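You operate a simulated robot arm through the tools that you are given. There is no shell and no other tool.

Carry out the task below with a simulated robot arm. There is one attempt and no reset: what you move stays moved.

Task
Turn the laser beam into the white sensor with a teal cube.
Fine: switch the laser off first; push the black block a hand's width out of the sensor's line and set the cube; don't move laser or sensor; then switch on again and see the sensor's lamp lit.
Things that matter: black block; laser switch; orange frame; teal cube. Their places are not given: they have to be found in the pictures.

It is judged by the outcome, as a careful person would: the job done as asked, and still so three seconds after it is handed in. It fails if anything else is knocked over, pushed out of place, dropped, spilled or broken.

Robot
A 7-joint arm with a two-finger parallel gripper, fixed in place. Base frame: the origin is at the foot of the arm, x ahead of it, y to its left, z up; the work surface is at about z = 910. Lengths are in mm, angles in rad, forces in N, time in s.
Its first joint turns from -2.897 to 2.897 rad. Payload 4.4 kg.
The tool frame sits at the grasp point between the pads (the TCP): z along the fingers, y along the line on which they close. The tips reach 23 mm beyond it. The gripper opens to 94 mm. The fingers are 38 mm wide and 10 mm thick; the gripper's body (54 by 96 mm) begins 39 mm behind the TCP.
Orientation is told as [roll, pitch, yaw] about the base's x, y, z axes, in that order, counted from this pose: with the fingers straight down and closing along the base's y, the tool's x points along the base's -x, its y along +y and its z along -z.

Tools
- The arm moves only by the tool send_rows. Its argument "commands" is a list of rows, each an object of numbers (a shift or turn left out is 0, a gripper value left out holds the last): "x", "y", "z": the shift along the tool's x, y, z in units of 150 mm (1.0 is 150 mm); "ax", "ay", "az": the turn, a rotation vector about the tool's x, y, z in units of 90 degrees (1.0 is 90 degrees). In form: [{"x": .., "y": .., "z": .., "ax": .., "ay": .., "az": ..}, ...]. A call has 1 to 20 rows; each row is the pose to reach, as a shift and turn from the pose commanded when the call began, along the tool's axes at that moment. "gripper" is the finger opening in mm, from 0 to 94, set as the call begins (left out, the last holds). A call with a number of a shift or a turn outside -1 to 1 is refused whole. Each row takes 0.2 s and may step no farther than 50 mm and 0.15 rad from the row before; otherwise, or with a gripper value out of range, the whole call is refused. A pose out of reach is approached as far as the arm can. The call stops where the force on the tool passes 90 N (or 10 N more than at its start, if that is more) or the arm is blocked; 0.2 s more then pass. Each finger travels about 72 mm/s and halts on what it meets, pressing with about 39 N; the grip force reading is that of the motor and also rises with nothing between the fingers. The clock runs only during rows and for 0.2 s after the last one: add rows that repeat a pose to give the fingers time. The reply holds the time, the measured pose of the TCP, the force on the tool along the base axes, the opening and the grip force, in the units named above and with some noise, with the torque about the TCP (base axes, N m) and any sound that the robot's microphone picked up, and new pictures: "pictures" is both (left out), scene, wrist or none.
- Cameras (640 x 400 px; columns grow to the right, rows downward): "scene" is fixed at [398.9, 650.3, 1670.2]; the picture's right is [-0.65, -0.76, 0.00], its down [-0.64, 0.55, -0.53] and it looks along [0.41, -0.35, -0.85] (base axes); focal length 250 px, centre (320, 200). "wrist" rides on the gripper at [86, 16, -75] in the tool frame; the picture's right is [-0.18, 0.98, 0.00], its down [-0.58, -0.11, -0.81] and it looks along [-0.79, -0.15, 0.59] (tool axes); focal length 243 px, centre (320, 200).
- locate(camera, pixels): for up to 12 pixels [column, row] of the newest picture of that camera ("zoom" is the newest enlarged one), the place [x, y, z] in the base frame of the surface seen there, good to about 3 mm. No time passes.
- enlarge(camera, box): a new picture of the part [left, top, right, bottom] of that camera's present view, enlarged. No time passes.
- job_done(): hands the job in; it is judged then, once.

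Open the gripper and draw the arm clear of the work before you hand the job in, unless the task says otherwise.

The tools are called after "Request:" as a command line: name --argument value ..., lists and objects as JSON in quotes. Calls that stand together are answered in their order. send_rows: Moves the arm, as the interface text tells. Its arguments: {"type":"object","properties":{"commands":{"type":"array"},"gripper":{"type":"number"},"pictures":{"type":"string","enum":["both","scene","wrist","none"]}},"required":["commands"]} The other tools are called the same way: locate (camera, pixels) gives the place of the surface under pixels of a picture; enlarge (camera, box) takes an enlarged picture of a part of a camera's view; job_done () hands the job in.

At the start:

```text
time_s: 0.0
tool_pos: [608.8, -117.1, 1250.6]
tool_rot: [0.0, 0.0, -0.001]
force: [-0.3, -0.4, 0.1]
wrist_torque: [0.01, -0.02, -0.01]
opening: 94.1
finger_force: 0.0
```

scene: 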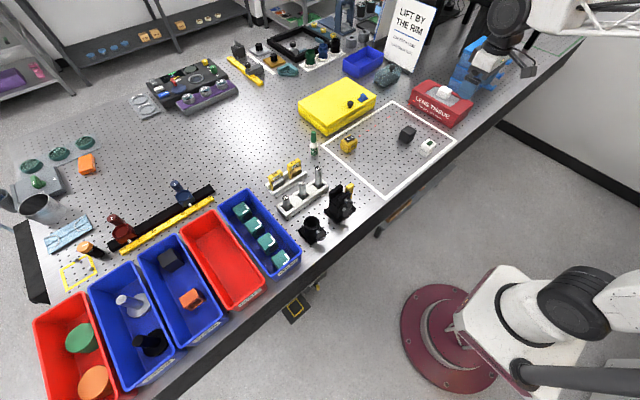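
wrist: 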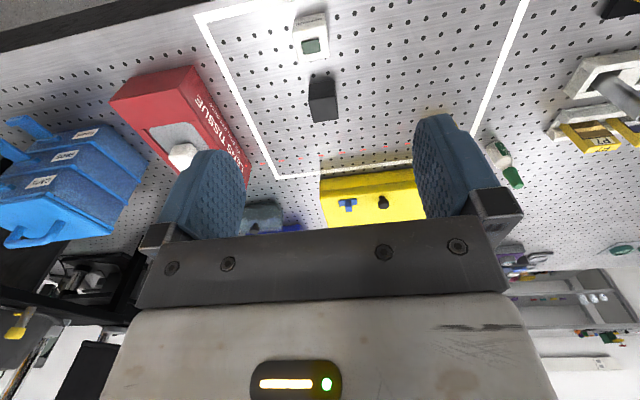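

The scene shows a white-framed area around (390,150) with a yellow block (348,144), black block (407,134), and white sensor (429,147). I enlarge the important areas to identify the laser, the switch, the orange frame and the teal cubes.

Request:
enlarge --camera "scene" --box '[290, 80, 480, 200]'

Request:
enlarge --camera "scene" --box '[200, 160, 360, 280]'

Request:
enlarge --camera "wrist" --box '[180, 0, 560, 230]'

```text
3.33 times, centred on (385, 140) of scene
```

zoom: 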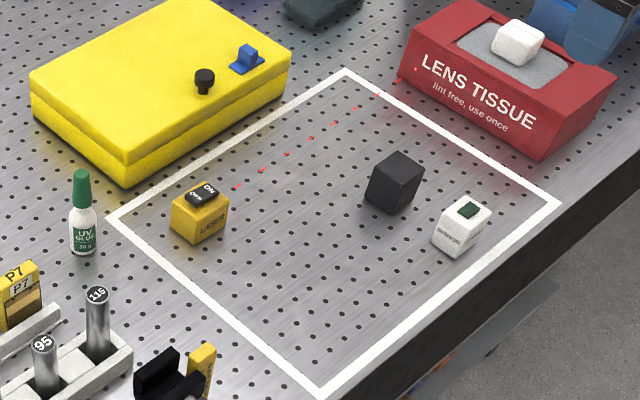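

```text
3.33 times, centred on (280, 220) of scene
```

zoom: 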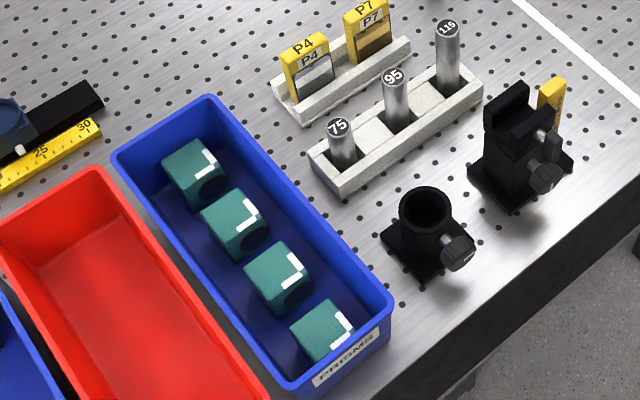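

```text
1.68 times, centred on (370, 115) of wrist
```

zoom: 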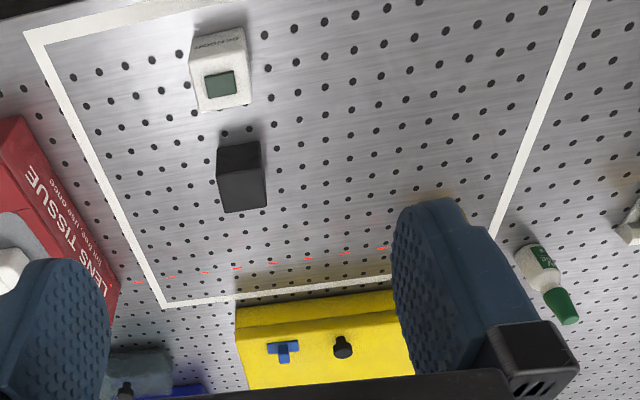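

The laser (yellow, with rocker ON/OFF) sends its beam to the red tissue box; the black block stands in front of the sensor; teal cubes with a white L mark are in the blue bin "PRISMS". I look for the orange frame and details elsewhere.

Request:
enlarge --camera "scene" --box '[0, 130, 200, 300]'

Request:
enlarge --camera "scene" --box '[120, 0, 420, 130]'

Request:
enlarge --camera "scene" --box '[320, 110, 400, 160]'

Request:
enlarge --camera "scene" --box '[390, 110, 460, 160]'

Request:
enlarge --camera "scene" --box '[220, 190, 310, 285]'

Request:
enlarge --camera "scene" --box '[20, 230, 230, 400]'

```text
2.35 times, centred on (100, 215) of scene
```

zoom: 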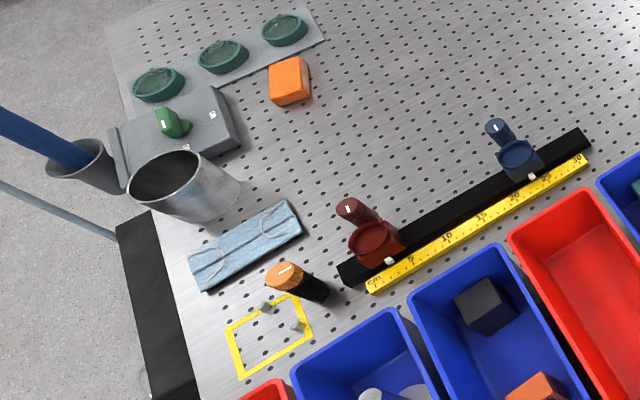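

```text
2.13 times, centred on (270, 65) of scene
```

zoom: 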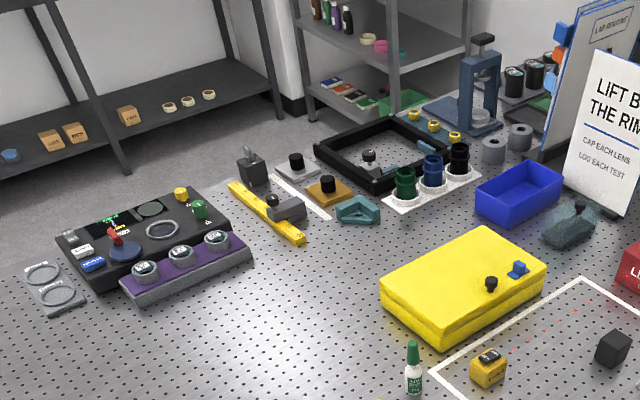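

```text
8.00 times, centred on (360, 135) of scene
```

zoom: 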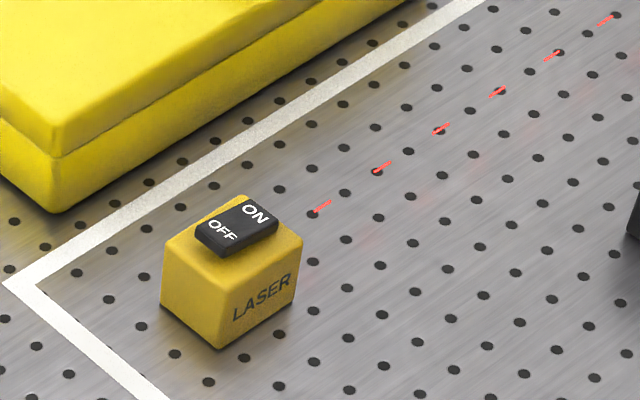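

```text
8.00 times, centred on (425, 135) of scene
```

zoom: 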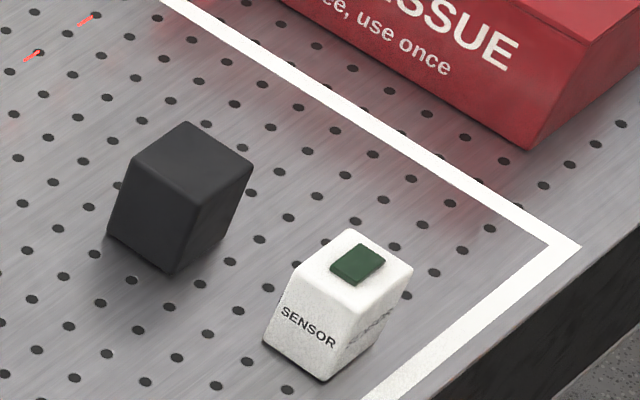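

```text
4.21 times, centred on (265, 238) of scene
```

zoom: 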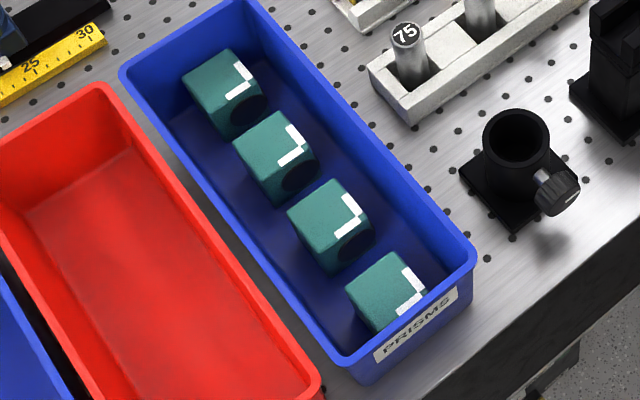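

```text
2.35 times, centred on (125, 315) of scene
```

zoom: 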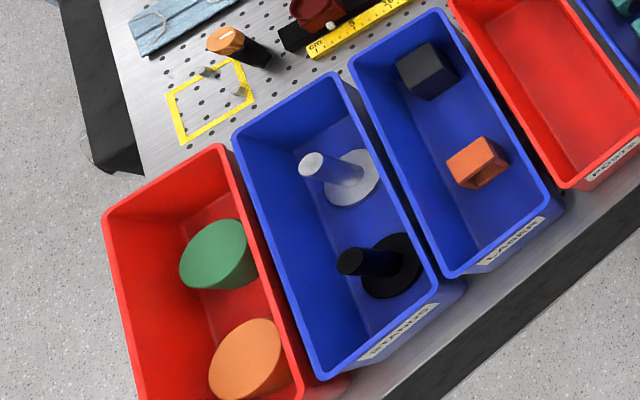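

In the second blue bin at about (190,298) there's an orange object with an opening. I zoom in there and on the yellow outline to understand what "orange frame" is.

Request:
enlarge --camera "scene" --box '[140, 230, 230, 350]'

Request:
enlarge --camera "scene" --box '[170, 280, 210, 315]'

Request:
enlarge --camera "scene" --box '[50, 230, 120, 300]'

Request:
enlarge --camera "scene" --box '[60, 140, 120, 190]'

Request:
enlarge --camera "wrist" --box '[280, 0, 420, 160]'

Request:
locate --camera "scene" --pixels '[[348, 140], [407, 128], [429, 143], [243, 209], [252, 225], [266, 241], [280, 258], [190, 298], [322, 145], [393, 101], [455, 141], [388, 199]]'

```text
3.33 times, centred on (185, 290) of scene
```

zoom: 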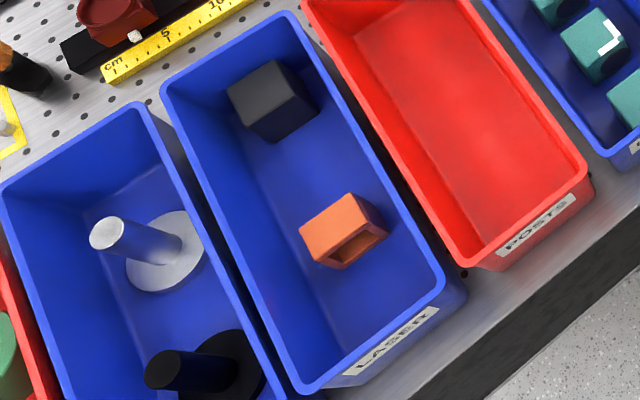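

```text
11.43 times, centred on (190, 298) of scene
```

zoom: 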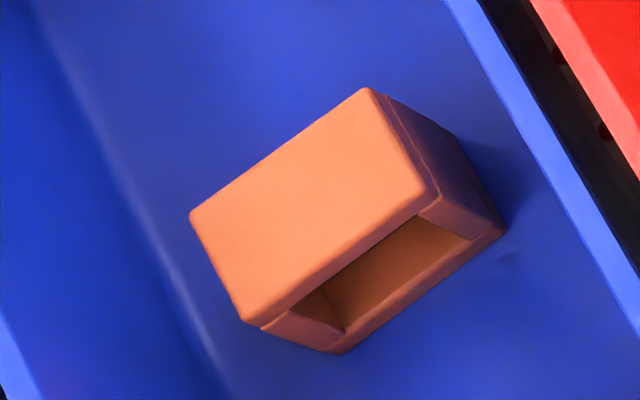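

```text
5.71 times, centred on (85, 265) of scene
```

zoom: 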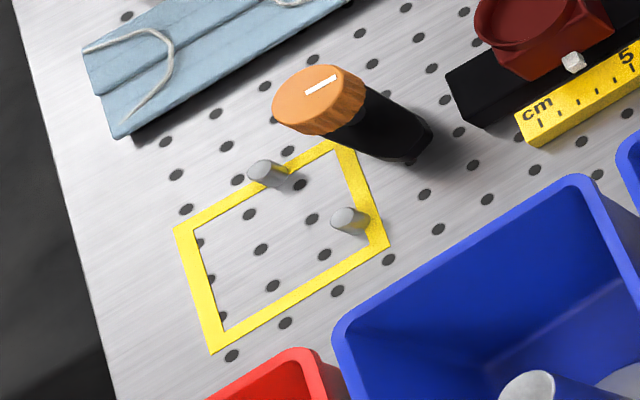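

```text
8.00 times, centred on (90, 165) of scene
```

zoom: 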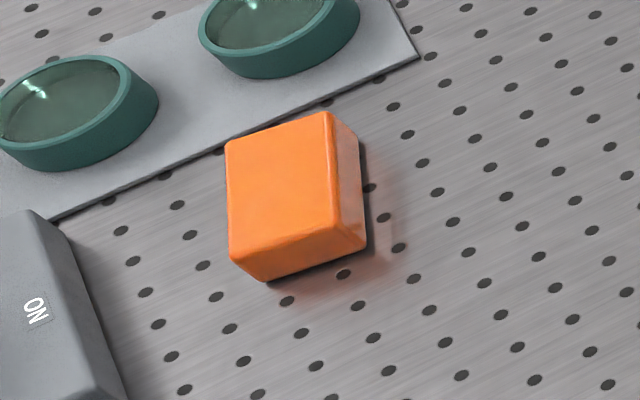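

```text
2.50 times, centred on (350, 80) of wrist
```

zoom: 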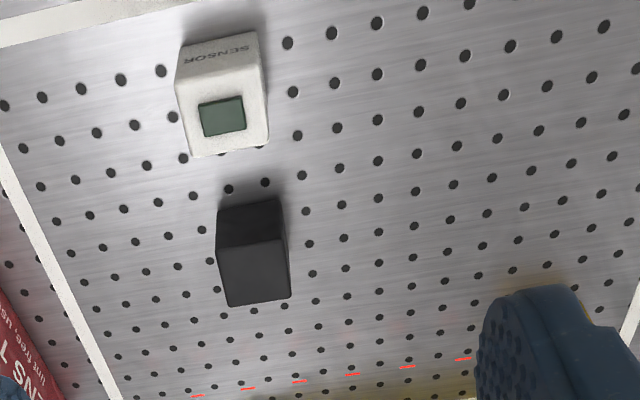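

```text
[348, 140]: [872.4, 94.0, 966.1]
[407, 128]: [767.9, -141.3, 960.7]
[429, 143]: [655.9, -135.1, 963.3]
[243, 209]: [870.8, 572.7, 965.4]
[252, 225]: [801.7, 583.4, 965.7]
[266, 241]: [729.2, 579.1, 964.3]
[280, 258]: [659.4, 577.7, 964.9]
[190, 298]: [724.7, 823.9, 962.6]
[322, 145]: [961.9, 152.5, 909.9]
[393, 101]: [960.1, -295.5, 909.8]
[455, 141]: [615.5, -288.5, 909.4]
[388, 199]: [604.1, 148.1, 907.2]
```

The beam runs along −y from the laser (x≈872) and the sensor is at about (656,−135), looking +x with the black block (768,−141) in its line. I zoom on the orange hollow piece to measure it.

Request:
enlarge --camera "scene" --box '[170, 280, 210, 315]'

```text
11.43 times, centred on (190, 298) of scene
```

zoom: 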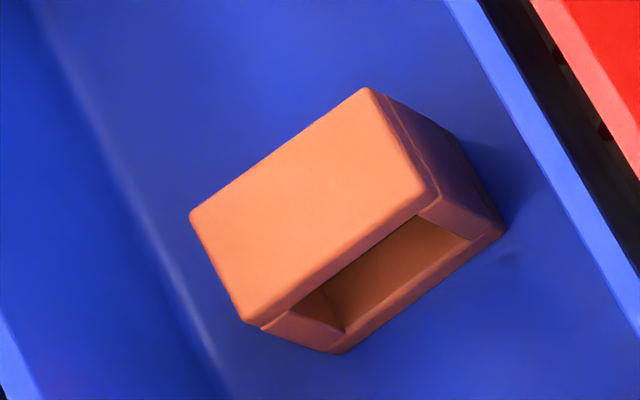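

Now I locate its corners and the surface inside its opening.

Request:
locate --camera "zoom" --pixels '[[200, 216], [363, 98], [422, 192], [250, 312], [340, 345], [495, 232], [400, 255], [330, 300], [460, 140], [560, 300], [250, 330], [100, 150]]'

Request:
enlarge --camera "scene" --box '[225, 195, 275, 235]'

Request:
enlarge --camera "scene" --box '[250, 228, 300, 270]'

```text
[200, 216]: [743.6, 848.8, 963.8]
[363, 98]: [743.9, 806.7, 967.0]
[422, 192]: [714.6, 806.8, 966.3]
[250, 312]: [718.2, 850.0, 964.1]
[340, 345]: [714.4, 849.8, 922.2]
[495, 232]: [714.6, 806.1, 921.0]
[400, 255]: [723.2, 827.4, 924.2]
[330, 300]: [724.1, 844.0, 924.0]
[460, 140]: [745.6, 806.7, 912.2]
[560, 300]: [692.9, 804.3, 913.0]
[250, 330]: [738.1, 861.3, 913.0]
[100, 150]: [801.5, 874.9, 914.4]
```

```text
10.00 times, centred on (250, 215) of scene
```

zoom: 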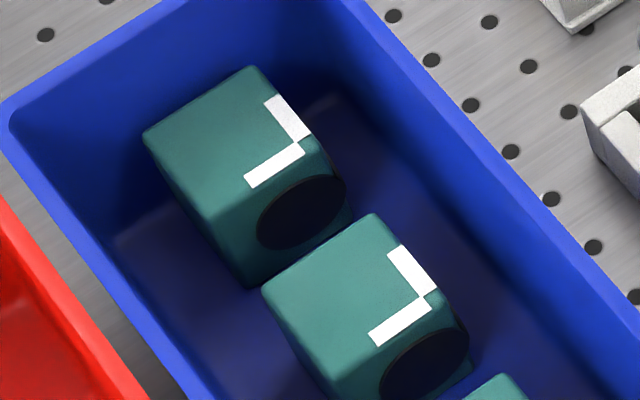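

```text
9.52 times, centred on (275, 249) of scene
```

zoom: 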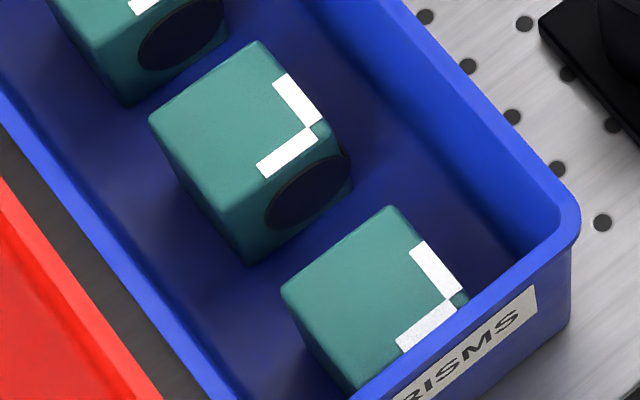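

The L marks run along the two edges that have the black ports (−x face visible, −y face presumably). The orange piece is a hollow frame (43×30×50 mm) in another bin, which would not turn the beam; it stays there. Now I measure the PRISMS bin and cubes.

Request:
locate --camera "zoom" --pixels '[[30, 132], [445, 70], [565, 205], [100, 300], [255, 50], [158, 120], [235, 200], [310, 125], [250, 255], [345, 190], [380, 150], [150, 220]]'

Request:
locate --camera "scene" --pixels '[[218, 206], [248, 189], [300, 247], [274, 277], [348, 140], [345, 142], [352, 137], [342, 145], [350, 153], [356, 148], [430, 140], [338, 203]]'

```text
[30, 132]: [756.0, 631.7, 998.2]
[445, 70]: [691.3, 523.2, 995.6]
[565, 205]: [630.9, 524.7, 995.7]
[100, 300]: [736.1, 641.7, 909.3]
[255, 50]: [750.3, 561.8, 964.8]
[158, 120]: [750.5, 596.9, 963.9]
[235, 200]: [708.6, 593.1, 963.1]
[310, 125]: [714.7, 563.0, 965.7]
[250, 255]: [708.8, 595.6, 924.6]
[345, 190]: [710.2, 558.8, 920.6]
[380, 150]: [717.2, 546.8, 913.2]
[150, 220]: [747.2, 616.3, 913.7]
```

```text
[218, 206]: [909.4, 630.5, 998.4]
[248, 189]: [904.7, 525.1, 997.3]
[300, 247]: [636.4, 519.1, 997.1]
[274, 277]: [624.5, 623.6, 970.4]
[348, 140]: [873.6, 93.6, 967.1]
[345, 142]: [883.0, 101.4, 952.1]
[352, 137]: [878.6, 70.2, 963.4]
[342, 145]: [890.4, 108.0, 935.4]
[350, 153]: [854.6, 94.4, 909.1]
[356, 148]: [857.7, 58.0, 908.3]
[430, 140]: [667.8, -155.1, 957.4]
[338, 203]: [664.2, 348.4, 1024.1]
```

The cubes are ~44 mm wide, 51 mm tall, 70 mm apart, and the bin's inner floor is about z=913, rim 997. First the laser switch: I move toward a place above the laser (873,94) to look at the rocker with the wrist camera.

Request:
send_rows --commands '[{"x": -0.175, "y": 0.14, "z": 0.1}, {"x": -0.35, "y": 0.28, "z": 0.2}, {"x": -0.525, "y": 0.42, "z": 0.3}, {"x": -0.7, "y": 0.56, "z": 0.4}, {"x": -0.877, "y": 0.7, "z": 0.5}]' --gripper 0 --pictures "none"

```text
time_s: 1.2
tool_pos: [741.2, -11.3, 1176.2]
tool_rot: [0.001, 0.0, 0.003]
force: [-0.6, 1.4, 0.1]
wrist_torque: [0.0, 0.0, -0.02]
opening: 0.0
finger_force: 38.9
```

The arm moved as commanded to (741,−11,1176). Next step to about (850,94,1070) for a close view of the rocker.

Request:
send_rows --commands '[{"x": -0.145, "y": 0.14, "z": 0.14}, {"x": -0.29, "y": 0.28, "z": 0.28}, {"x": -0.435, "y": 0.42, "z": 0.42}, {"x": -0.58, "y": 0.56, "z": 0.56}, {"x": -0.727, "y": 0.7, "z": 0.7}]' --pictures "both"

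```text
time_s: 2.4
tool_pos: [849.4, 92.6, 1072.1]
tool_rot: [0.001, 0.002, 0.001]
force: [0.6, 0.0, 1.4]
wrist_torque: [-0.02, -0.07, -0.03]
opening: 0.0
finger_force: 39.7
```

scene: 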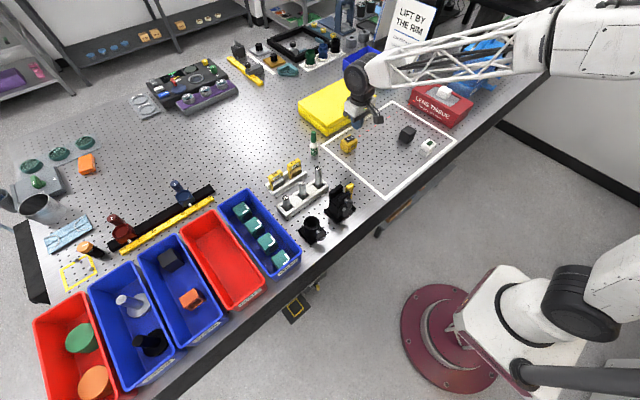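
wrist: 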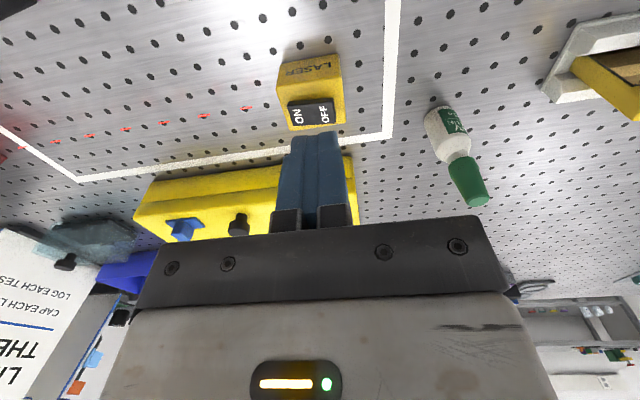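

The wrist view shows the laser at (312,95) with rocker ON (298,117) / OFF (323,113). I enlarge to see which side is pressed.

Request:
enlarge --camera "wrist" --box '[272, 45, 352, 140]'

Request:
locate --camera "wrist" --pixels '[[290, 107], [333, 101], [292, 129], [336, 121], [298, 116], [323, 113], [281, 66], [337, 57], [312, 80], [250, 108], [205, 116], [163, 120]]'

```text
4.21 times, centred on (312, 92) of wrist
```

zoom: 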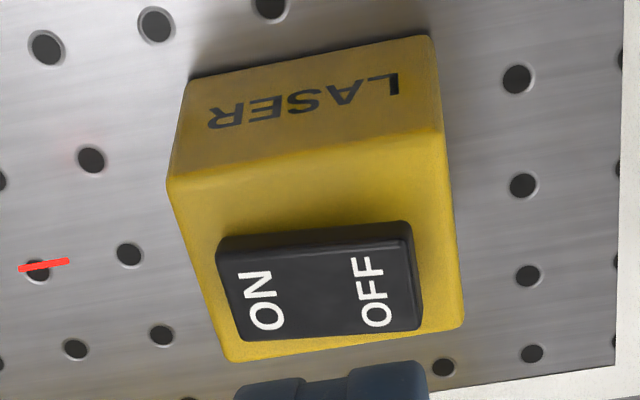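

```text
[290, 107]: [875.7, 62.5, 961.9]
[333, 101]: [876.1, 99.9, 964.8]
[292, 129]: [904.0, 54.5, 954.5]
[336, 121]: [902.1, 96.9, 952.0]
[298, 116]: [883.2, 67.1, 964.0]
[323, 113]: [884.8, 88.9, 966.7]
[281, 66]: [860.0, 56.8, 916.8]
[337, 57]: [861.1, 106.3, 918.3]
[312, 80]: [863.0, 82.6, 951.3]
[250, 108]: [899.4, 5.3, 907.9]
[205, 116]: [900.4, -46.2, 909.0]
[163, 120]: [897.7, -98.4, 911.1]
```

The OFF end (y≈90) stands proud (z≈967) and ON is pressed; the beam dashes run to −y. I measure rocker and laser corners more precisely on the enlarged picture.

Request:
locate --camera "zoom" --pixels '[[228, 262], [403, 242], [415, 322], [247, 332], [262, 300], [372, 290], [440, 140], [458, 318], [172, 188], [233, 355], [315, 290], [385, 260]]'

Request:
enlarge --camera "scene" --box '[325, 105, 405, 165]'

```text
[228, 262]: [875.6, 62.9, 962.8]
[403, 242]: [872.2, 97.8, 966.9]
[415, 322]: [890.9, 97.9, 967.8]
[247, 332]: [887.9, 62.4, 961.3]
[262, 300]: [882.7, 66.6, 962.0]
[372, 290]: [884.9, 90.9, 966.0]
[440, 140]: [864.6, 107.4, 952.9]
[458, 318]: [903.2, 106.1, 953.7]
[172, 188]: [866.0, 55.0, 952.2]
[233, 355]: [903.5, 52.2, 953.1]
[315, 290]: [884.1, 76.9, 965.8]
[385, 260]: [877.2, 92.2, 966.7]
```

```text
6.67 times, centred on (365, 135) of scene
```

zoom: 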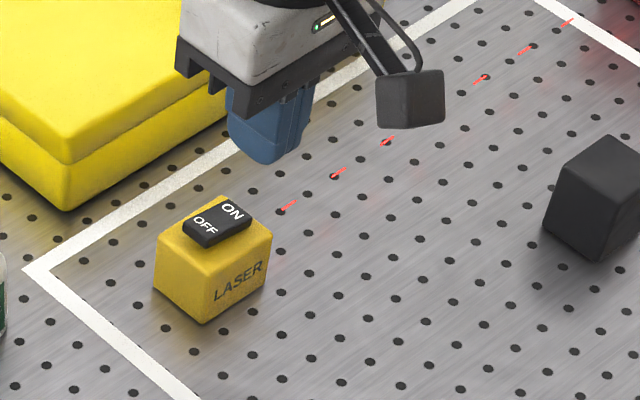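

Laser body spans x 862–905, y 53–107; OFF end of the rocker is at (882, 92, 966). I also locate the beam dashes in the scene zoom to get the beam's height by triangulation.

Request:
locate --camera "zoom" --pixels '[[289, 206], [338, 173], [387, 141], [480, 79], [525, 50], [567, 22]]'

Request:
enlarge --camera "wrist" --box '[60, 80, 300, 200]'

```text
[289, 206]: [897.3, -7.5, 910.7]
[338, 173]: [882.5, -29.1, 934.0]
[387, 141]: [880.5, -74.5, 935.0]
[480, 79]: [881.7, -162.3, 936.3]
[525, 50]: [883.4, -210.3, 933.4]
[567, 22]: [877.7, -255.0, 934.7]
```

```text
2.67 times, centred on (180, 140) of wrist
```

zoom: 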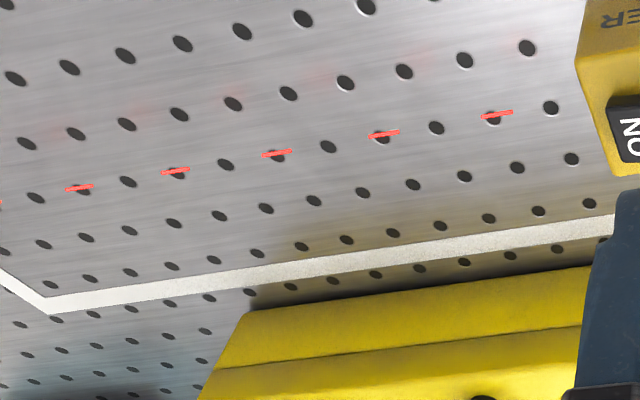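

The beam is at x≈881.5, z≈934.5, running to −y. I now go above the OFF end: TCP (882,97,1000), tips at 977.

Request:
send_rows --commands '[{"x": -0.08, "y": 0.009, "z": 0.157}, {"x": -0.16, "y": 0.018, "z": 0.314}, {"x": -0.217, "y": 0.027, "z": 0.471}, {"x": -0.217, "y": 0.027, "z": 0.471}]' --pictures "both"

```text
time_s: 3.4
tool_pos: [880.8, 96.6, 1000.3]
tool_rot: [0.0, 0.0, 0.001]
force: [0.1, -0.6, -0.3]
wrist_torque: [0.01, -0.02, 0.03]
opening: 0.2
finger_force: 39.2
```

scene: 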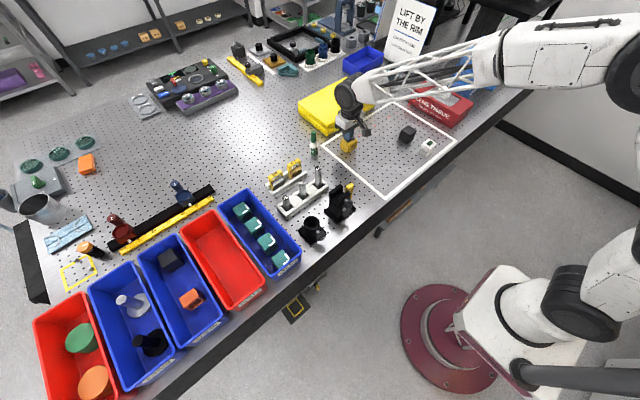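
wrist: 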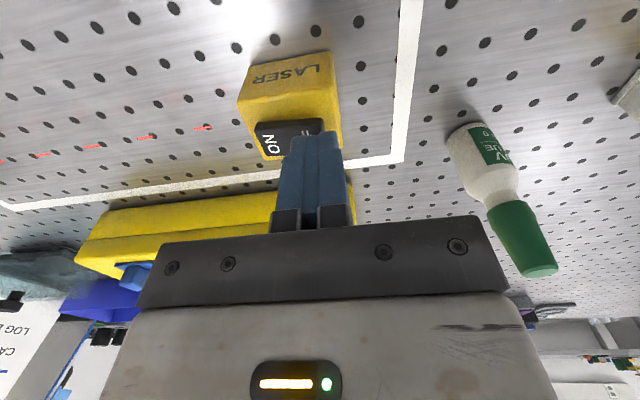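

The tips are just over the OFF end at about (310,135). I press down in small steps to about tip z=960.

Request:
send_rows --commands '[{"z": 0.03}, {"z": 0.06}, {"z": 0.073}, {"z": 0.087}, {"z": 0.1}, {"z": 0.113}]' --pictures "both"

```text
time_s: 4.8
tool_pos: [883.0, 96.6, 985.7]
tool_rot: [0.001, -0.006, 0.0]
force: [-16.5, -1.7, 51.0]
wrist_torque: [-0.53, 0.46, -0.19]
opening: 0.3
finger_force: 38.9
```

scene: 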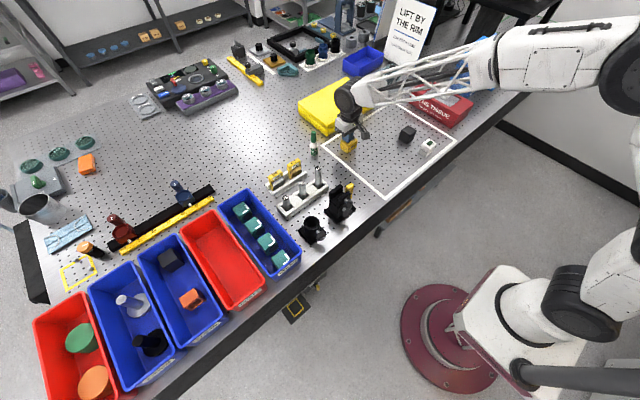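
wrist: 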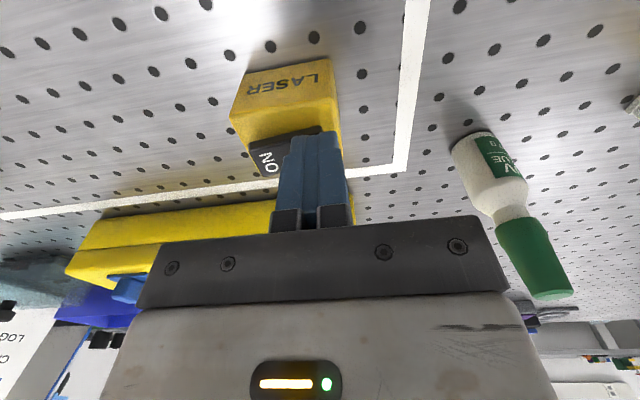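

The red dashes are gone: the laser is off. I lift straight up and check that the laser did not move.

Request:
send_rows --commands '[{"z": -0.02}, {"z": -0.1}, {"z": -0.3}, {"z": -0.5}]' --pictures "both"

```text
time_s: 5.8
tool_pos: [882.2, 97.0, 1055.9]
tool_rot: [0.001, 0.003, -0.001]
force: [0.5, 0.1, -0.7]
wrist_torque: [0.01, -0.03, 0.0]
opening: 0.0
finger_force: 38.9
```

scene: 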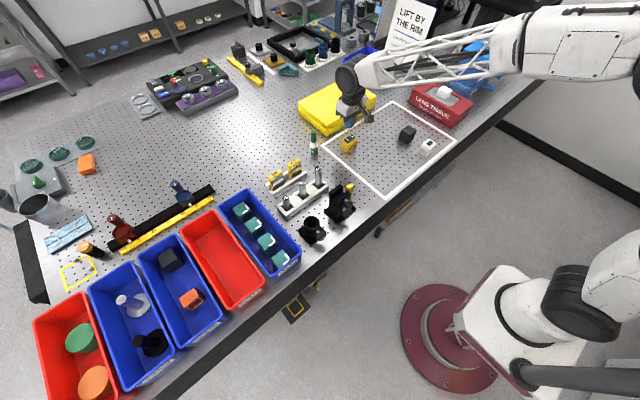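
wrist: 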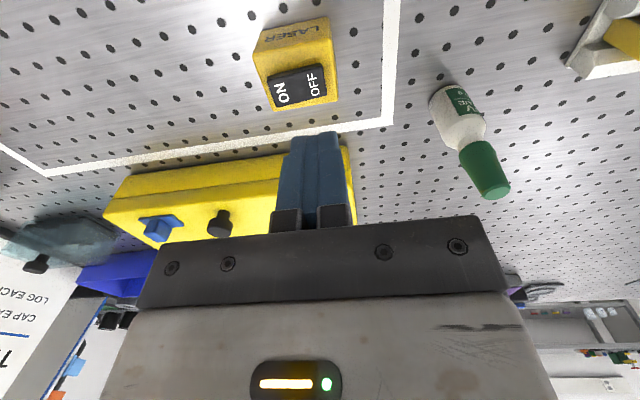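

The laser is off and appears unmoved. I check the laser corner positions again and measure the block and sensor in the scene zoom.

Request:
enlarge --camera "scene" --box '[390, 110, 450, 160]'

Request:
locate --camera "wrist" --pixels '[[255, 54], [330, 47], [336, 97], [275, 109], [285, 93], [314, 84]]'

```text
8.00 times, centred on (420, 135) of scene
```

zoom: 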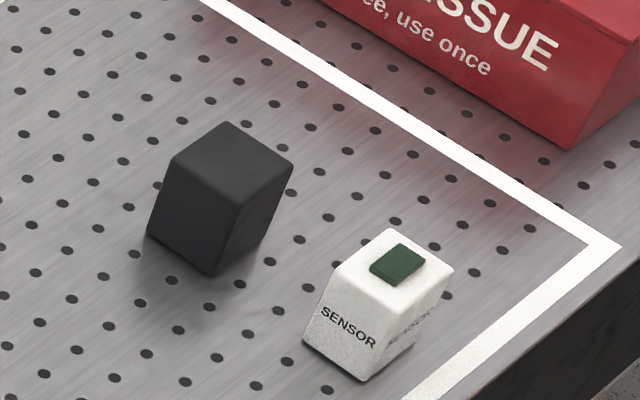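

```text
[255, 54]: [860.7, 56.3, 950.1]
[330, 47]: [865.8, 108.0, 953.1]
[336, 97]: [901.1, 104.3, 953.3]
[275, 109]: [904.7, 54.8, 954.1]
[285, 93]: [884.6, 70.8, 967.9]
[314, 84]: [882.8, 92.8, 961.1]
```

Laser unchanged, OFF end now low. I locate the block's and sensor's corners.

Request:
locate --camera "zoom" --pixels '[[228, 128], [286, 165], [238, 200], [180, 160], [152, 232], [210, 270], [388, 234], [448, 269], [397, 305], [343, 267], [307, 338], [364, 376]]'

```text
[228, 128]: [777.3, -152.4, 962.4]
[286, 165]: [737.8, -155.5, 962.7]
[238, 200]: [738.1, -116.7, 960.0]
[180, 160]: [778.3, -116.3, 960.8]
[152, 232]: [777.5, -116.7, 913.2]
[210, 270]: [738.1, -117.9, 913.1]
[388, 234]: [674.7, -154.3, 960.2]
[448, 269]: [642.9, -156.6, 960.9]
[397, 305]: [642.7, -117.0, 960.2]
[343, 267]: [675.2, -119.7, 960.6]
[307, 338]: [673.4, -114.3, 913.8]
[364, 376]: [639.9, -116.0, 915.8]
```

Block centre ≈ (758,−136), 43 mm wide; sensor centre ≈ (659,−136), looking to +x; so the cube goes to (882,−136). I move the closed gripper to the −y side of the block, high above first.

Request:
send_rows --commands '[{"x": 0.165, "y": -0.191}, {"x": 0.33, "y": -0.383}, {"x": 0.496, "y": -0.574}, {"x": 0.662, "y": -0.766}, {"x": 0.827, "y": -0.957}]' --pictures "none"

Request:
send_rows --commands '[{"y": -0.24, "z": 0.06}, {"y": -0.48, "z": 0.12}, {"y": -0.72, "z": 0.18}, {"y": -0.957, "z": 0.24}, {"y": -0.957, "z": 0.24}]' --pictures "both"

```text
time_s: 7.0
tool_pos: [759.2, -47.3, 1059.0]
tool_rot: [0.0, 0.001, 0.001]
force: [0.7, 0.3, -0.8]
wrist_torque: [0.05, 0.0, -0.03]
opening: 0.0
finger_force: 39.1
```

```text
time_s: 8.2
tool_pos: [758.0, -190.6, 1021.2]
tool_rot: [0.001, -0.001, 0.0]
force: [0.0, -0.4, 0.0]
wrist_torque: [0.02, -0.02, -0.03]
opening: 0.0
finger_force: 39.2
```

scene: 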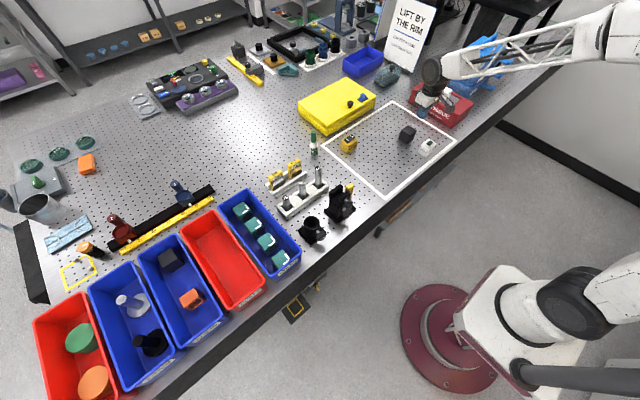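
wrist: 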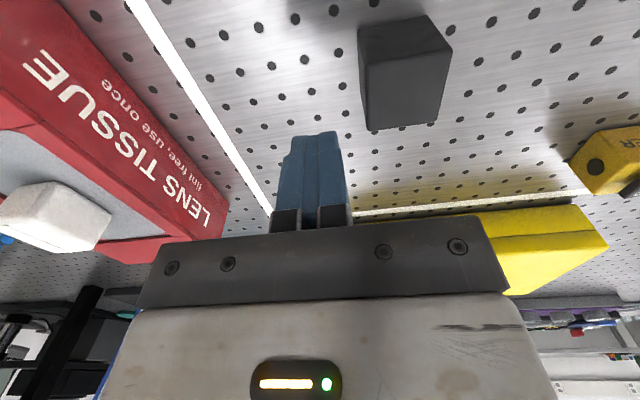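

The fingers are on the −y side of the block with the tissue box further left at (215,220). I check clearances to the tissue box and block before descending.

Request:
locate --camera "wrist" --pixels '[[225, 200], [200, 230], [60, 20], [363, 62], [450, 50], [372, 128], [435, 122], [360, 25], [100, 230], [180, 100]]'

```text
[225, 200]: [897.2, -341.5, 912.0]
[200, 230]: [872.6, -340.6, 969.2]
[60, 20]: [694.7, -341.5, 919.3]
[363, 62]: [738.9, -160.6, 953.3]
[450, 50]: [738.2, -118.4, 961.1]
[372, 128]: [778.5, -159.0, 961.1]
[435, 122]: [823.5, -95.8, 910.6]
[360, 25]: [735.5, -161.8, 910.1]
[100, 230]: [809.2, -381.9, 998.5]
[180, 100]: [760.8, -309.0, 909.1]
```

Tissue box is at y<−340, block spans y −160…−117: clear. I descend to TCP z≈945 (tips ≈922).

Request:
send_rows --commands '[{"z": 0.13}, {"z": 0.26}, {"z": 0.39}, {"z": 0.513}, {"z": 0.513}]' --pictures "both"

```text
time_s: 9.4
tool_pos: [758.1, -189.5, 943.2]
tool_rot: [0.0, 0.0, -0.001]
force: [0.4, -0.1, 0.5]
wrist_torque: [0.04, -0.02, 0.01]
opening: 0.0
finger_force: 39.0
```

scene: 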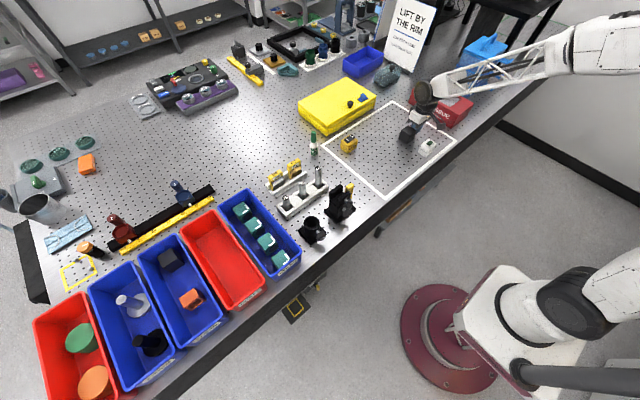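
wrist: 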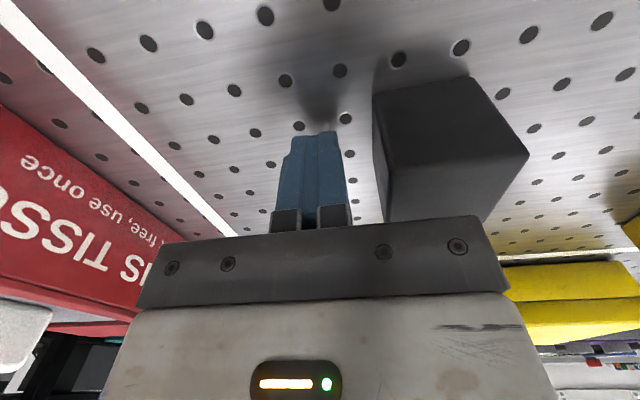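

I verify the wrist-camera housing's clearance over the sensor in the scene before pushing.

Request:
enlarge --camera "scene" --box '[385, 80, 465, 170]'

```text
4.44 times, centred on (425, 125) of scene
```

zoom: 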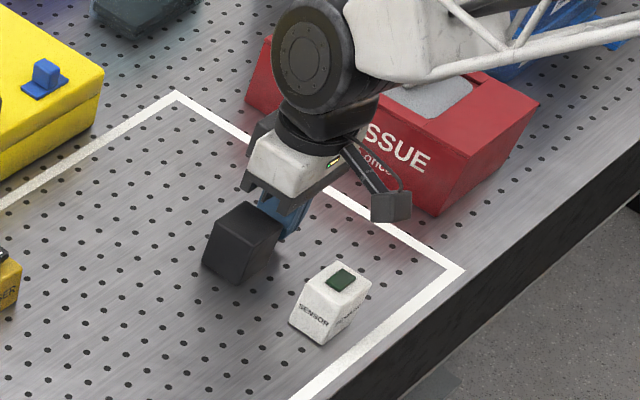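

I locate the housing's lower edge to confirm it passes above the sensor lamp.

Request:
locate --camera "zoom" --pixels '[[380, 218], [405, 216], [392, 205], [375, 198], [408, 196], [343, 283]]'

```text
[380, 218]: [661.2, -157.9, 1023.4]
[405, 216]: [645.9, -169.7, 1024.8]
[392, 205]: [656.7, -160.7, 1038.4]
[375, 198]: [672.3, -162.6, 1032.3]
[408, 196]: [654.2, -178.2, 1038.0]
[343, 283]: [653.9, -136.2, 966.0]
```

The housing bottom is at z≈1023, lamp top at 966: clear. I push the block about 105 mm in +y, slowly, ending gently.

Request:
send_rows --commands '[{"y": 0.06}, {"y": 0.12}, {"y": 0.18}, {"y": 0.24}, {"y": 0.3}, {"y": 0.36}, {"y": 0.42}, {"y": 0.48}, {"y": 0.54}, {"y": 0.6}, {"y": 0.66}, {"y": 0.72}, {"y": 0.77}, {"y": 0.81}, {"y": 0.835}, {"y": 0.847}]' --pictures "both"

```text
time_s: 12.8
tool_pos: [758.0, -61.6, 944.9]
tool_rot: [0.0, 0.001, 0.002]
force: [-0.5, -0.9, -0.1]
wrist_torque: [0.04, 0.02, 0.01]
opening: 0.0
finger_force: 39.1
```

scene: 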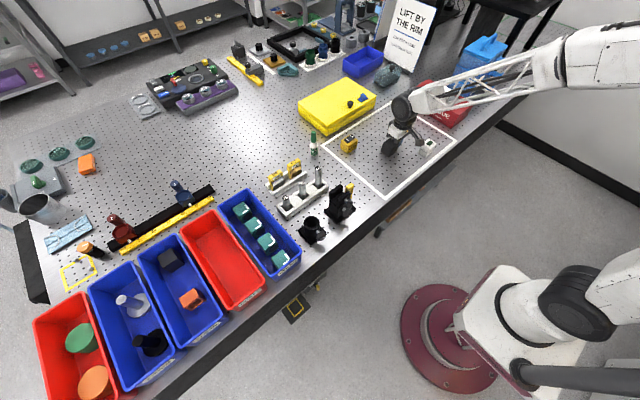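
wrist: 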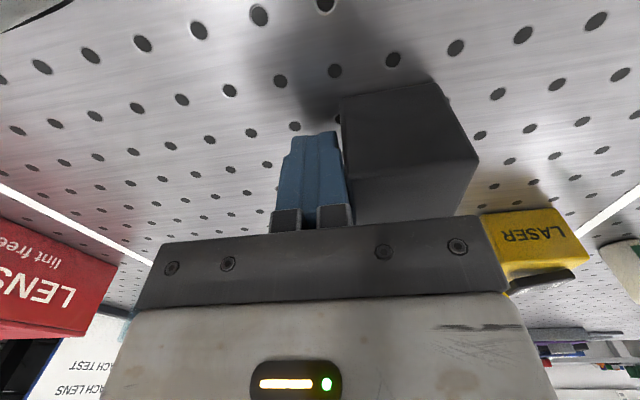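

The block moved along with the fingers. I back off 15 mm in −y and raise, then check the block's place.

Request:
send_rows --commands '[{"y": -0.05}, {"y": -0.1}, {"y": -0.1, "z": -0.25}, {"y": -0.1, "z": -0.5}, {"y": -0.1, "z": -0.8}, {"y": -0.1, "z": -0.8}]' --pictures "both"

```text
time_s: 14.2
tool_pos: [758.2, -78.1, 1063.2]
tool_rot: [0.0, 0.0, 0.0]
force: [0.4, 0.1, -0.1]
wrist_torque: [0.0, -0.05, -0.01]
opening: 0.0
finger_force: 39.1
```

scene: 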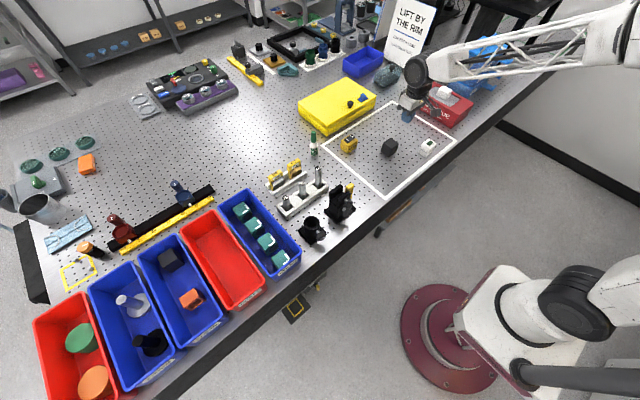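
wrist: 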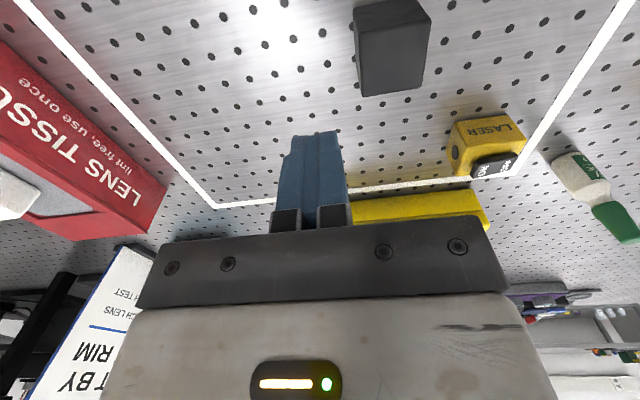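

The block stands at scene (389,147), upright and out of line. I zoom there to measure block and sensor.

Request:
enlarge --camera "scene" --box '[370, 115, 450, 175]'

Request:
locate --camera "scene" --pixels '[[389, 143], [428, 144], [285, 200], [301, 189], [318, 175], [313, 222], [306, 210], [285, 208], [240, 250], [262, 290]]'

```text
6.67 times, centred on (410, 145) of scene
```

zoom: 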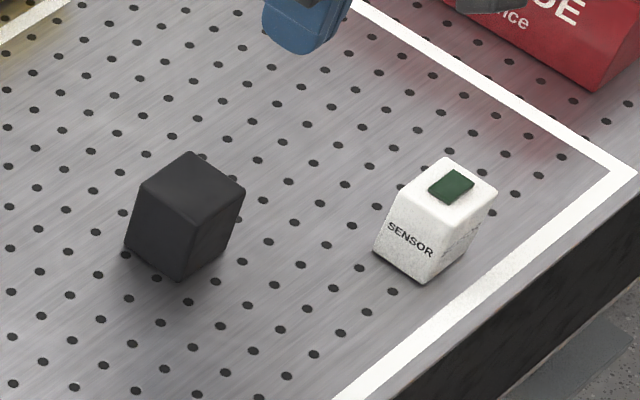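

```text
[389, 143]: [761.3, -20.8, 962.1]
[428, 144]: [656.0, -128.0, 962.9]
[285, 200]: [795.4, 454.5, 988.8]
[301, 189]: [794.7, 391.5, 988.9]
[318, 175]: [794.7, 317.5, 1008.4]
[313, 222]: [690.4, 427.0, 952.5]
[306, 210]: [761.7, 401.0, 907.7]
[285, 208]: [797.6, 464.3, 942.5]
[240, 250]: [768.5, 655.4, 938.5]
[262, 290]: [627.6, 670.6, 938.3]
```

Request:
locate --camera "zoom" --pixels '[[190, 157], [240, 190], [193, 218], [145, 187], [128, 243], [178, 275], [450, 186], [445, 162], [490, 193], [448, 222], [408, 190], [377, 247]]'

```text
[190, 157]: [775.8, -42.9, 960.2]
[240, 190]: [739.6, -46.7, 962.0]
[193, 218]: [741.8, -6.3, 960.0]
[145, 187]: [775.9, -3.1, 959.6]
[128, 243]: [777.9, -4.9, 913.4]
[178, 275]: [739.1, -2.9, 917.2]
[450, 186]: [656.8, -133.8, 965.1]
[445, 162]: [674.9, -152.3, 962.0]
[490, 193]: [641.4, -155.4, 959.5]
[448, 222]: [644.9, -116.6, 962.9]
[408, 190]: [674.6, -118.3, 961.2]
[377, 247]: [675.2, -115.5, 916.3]
```

The block is now centred at about (758,−25), 112 mm aside, its near edge 90 mm from the line; sensor unchanged. Now to the prisms: I rise, move +y and turn the tool +90° yaw (so the fingers close along x between the cubes and the camera rides on the −y side).

Request:
send_rows --commands '[{"y": 0.0833, "z": -0.0333, "az": -0.0833}, {"y": 0.1667, "z": -0.0667, "az": -0.1667}, {"y": 0.25, "z": -0.1, "az": -0.25}, {"y": 0.3333, "z": -0.1333, "az": -0.3333}, {"y": 0.4167, "z": -0.1667, "az": -0.4167}, {"y": 0.5, "z": -0.2, "az": -0.5}, {"y": 0.5833, "z": -0.2333, "az": -0.5833}, {"y": 0.6667, "z": -0.2667, "az": -0.6667}, {"y": 0.75, "z": -0.3, "az": -0.75}, {"y": 0.8333, "z": -0.3333, "az": -0.8333}, {"y": 0.9167, "z": -0.3667, "az": -0.9167}, {"y": 1.0, "z": -0.4, "az": -1.0}]' --gripper 64 --pictures "none"

```text
time_s: 16.8
tool_pos: [758.9, 73.1, 1124.6]
tool_rot: [0.001, -0.001, 1.574]
force: [-0.1, -0.6, -0.2]
wrist_torque: [-0.02, 0.0, -0.02]
opening: 63.9
finger_force: 0.1
```

Yaw is now +90° at (759,73,1125). I travel in +y (tool −x) in steps toward the prisms bin.

Request:
send_rows --commands '[{"x": -0.25}, {"x": -0.5}, {"x": -0.75}, {"x": -1.0}]' --pictures "none"

Request:
send_rows --commands '[{"x": -0.25}, {"x": -0.5}, {"x": -0.75}, {"x": -1.0}]' --pictures "none"

Request:
send_rows --commands '[{"x": -0.25, "y": 0.05}, {"x": -0.5, "y": 0.1}, {"x": -0.75, "y": 0.15}, {"x": -1.0, "y": 0.19}, {"x": -1.0, "y": 0.19}]' --pictures "both"

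```text
time_s: 17.8
tool_pos: [759.0, 222.4, 1124.6]
tool_rot: [0.0, 0.001, 1.569]
force: [-0.4, -0.9, 0.2]
wrist_torque: [-0.04, -0.02, -0.02]
opening: 64.1
finger_force: 0.2
```

```text
time_s: 18.8
tool_pos: [757.7, 373.0, 1125.1]
tool_rot: [-0.001, 0.001, 1.569]
force: [-0.5, 1.3, -0.5]
wrist_torque: [-0.02, 0.0, -0.03]
opening: 63.7
finger_force: 0.1
```

```text
time_s: 20.0
tool_pos: [728.8, 521.9, 1125.8]
tool_rot: [0.0, 0.0, 1.57]
force: [-0.7, 0.5, 0.5]
wrist_torque: [-0.01, 0.0, 0.02]
opening: 64.1
finger_force: 0.1
```

scene: 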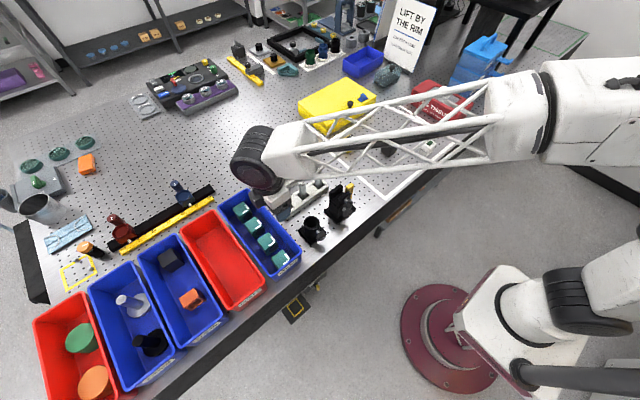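
wrist: 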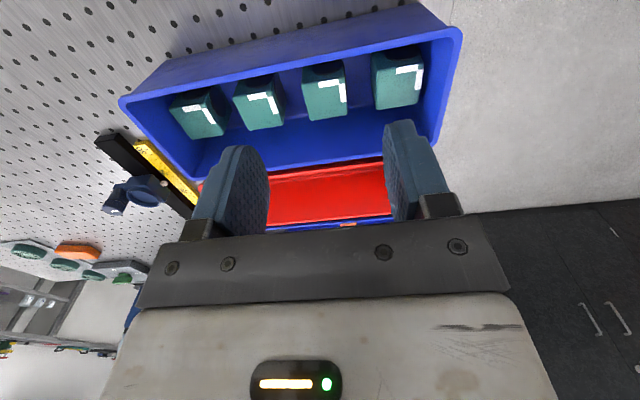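

The bin with four cubes is in view; cube 3 (x≈729) at (323,92), ports on its −y face (top in this picture) and −x face. I zoom for precise measurement.

Request:
enlarge --camera "wrist" --box '[220, 40, 440, 140]'

```text
2.91 times, centred on (330, 90) of wrist
```

zoom: 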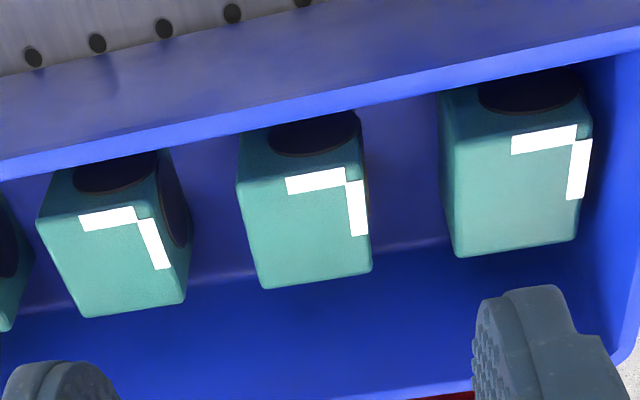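

Both ports (−y and −x faces) are confirmed by this view. I locate the cube-3 top corners and its neighbours' edges.

Request:
locate --camera "zoom" --pixels '[[244, 192], [355, 172], [367, 266], [264, 283], [308, 228], [183, 298], [155, 205], [446, 142], [458, 252], [410, 260], [215, 285], [308, 140]]'

```text
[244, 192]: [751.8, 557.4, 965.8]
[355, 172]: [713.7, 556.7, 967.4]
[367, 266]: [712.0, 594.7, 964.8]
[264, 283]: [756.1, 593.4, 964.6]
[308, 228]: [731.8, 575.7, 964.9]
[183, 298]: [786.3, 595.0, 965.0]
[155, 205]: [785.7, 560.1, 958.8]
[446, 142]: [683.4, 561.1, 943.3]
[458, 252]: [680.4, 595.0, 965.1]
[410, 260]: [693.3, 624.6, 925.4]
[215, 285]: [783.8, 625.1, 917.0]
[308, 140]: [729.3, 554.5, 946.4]
```

Cube 3 spans x 710–755, y 555–597: centre ≈ (731.5,576.5). I move over it and down to TCP z=1000 (tips 977, above the cube tops at 965).

Request:
send_rows --commands '[{"x": -0.182, "y": -0.007}, {"x": -0.364, "y": -0.013}, {"x": -0.364, "y": -0.013, "z": 0.28}, {"x": -0.364, "y": -0.013, "z": 0.56}, {"x": -0.364, "y": -0.013, "z": 0.833}, {"x": -0.364, "y": -0.013, "z": 0.833}]' --pictures "both"

```text
time_s: 21.4
tool_pos: [731.7, 577.0, 999.3]
tool_rot: [-0.001, -0.001, 1.57]
force: [-0.1, -0.6, -0.6]
wrist_torque: [-0.02, 0.0, -0.04]
opening: 64.0
finger_force: 0.0
```

scene: 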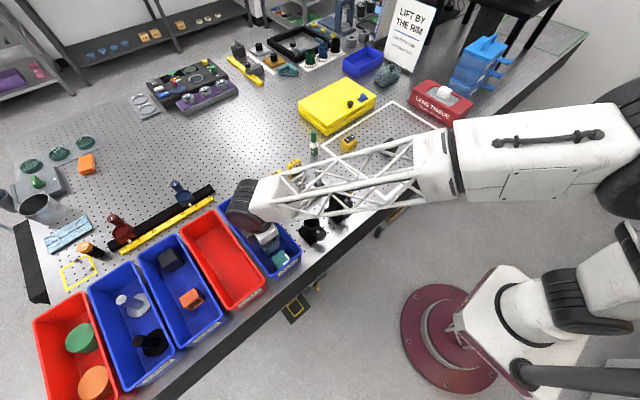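
wrist: 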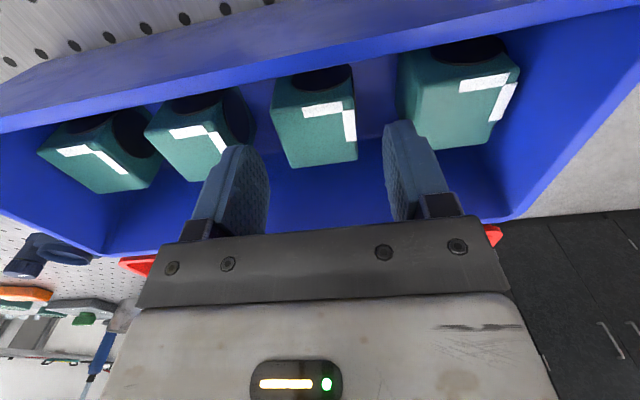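

The cube's top appears centred at (318,130), which matches the expected projection of the point under the TCP. I check corners once more for yaw and centring.

Request:
enlarge --camera "wrist" --box '[240, 50, 400, 190]'

```text
2.86 times, centred on (320, 120) of wrist
```

zoom: 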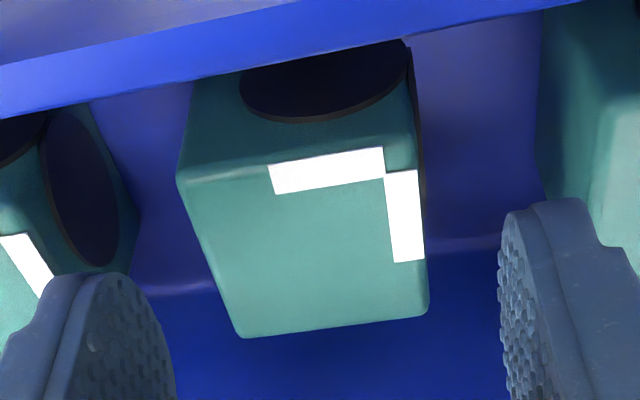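

Request:
locate --camera "zoom" --pixels '[[190, 188], [410, 152], [422, 305], [250, 330], [205, 235], [418, 230], [300, 165], [330, 322], [100, 330], [525, 290], [325, 80], [310, 240]]'

```text
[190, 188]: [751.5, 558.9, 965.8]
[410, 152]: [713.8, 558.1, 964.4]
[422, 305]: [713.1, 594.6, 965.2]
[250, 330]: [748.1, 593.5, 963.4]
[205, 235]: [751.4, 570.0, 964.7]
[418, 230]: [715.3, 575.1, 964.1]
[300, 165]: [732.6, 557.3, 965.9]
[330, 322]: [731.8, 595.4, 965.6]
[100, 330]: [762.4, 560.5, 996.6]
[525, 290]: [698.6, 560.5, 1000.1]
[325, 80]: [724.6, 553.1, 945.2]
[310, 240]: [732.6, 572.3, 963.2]
```

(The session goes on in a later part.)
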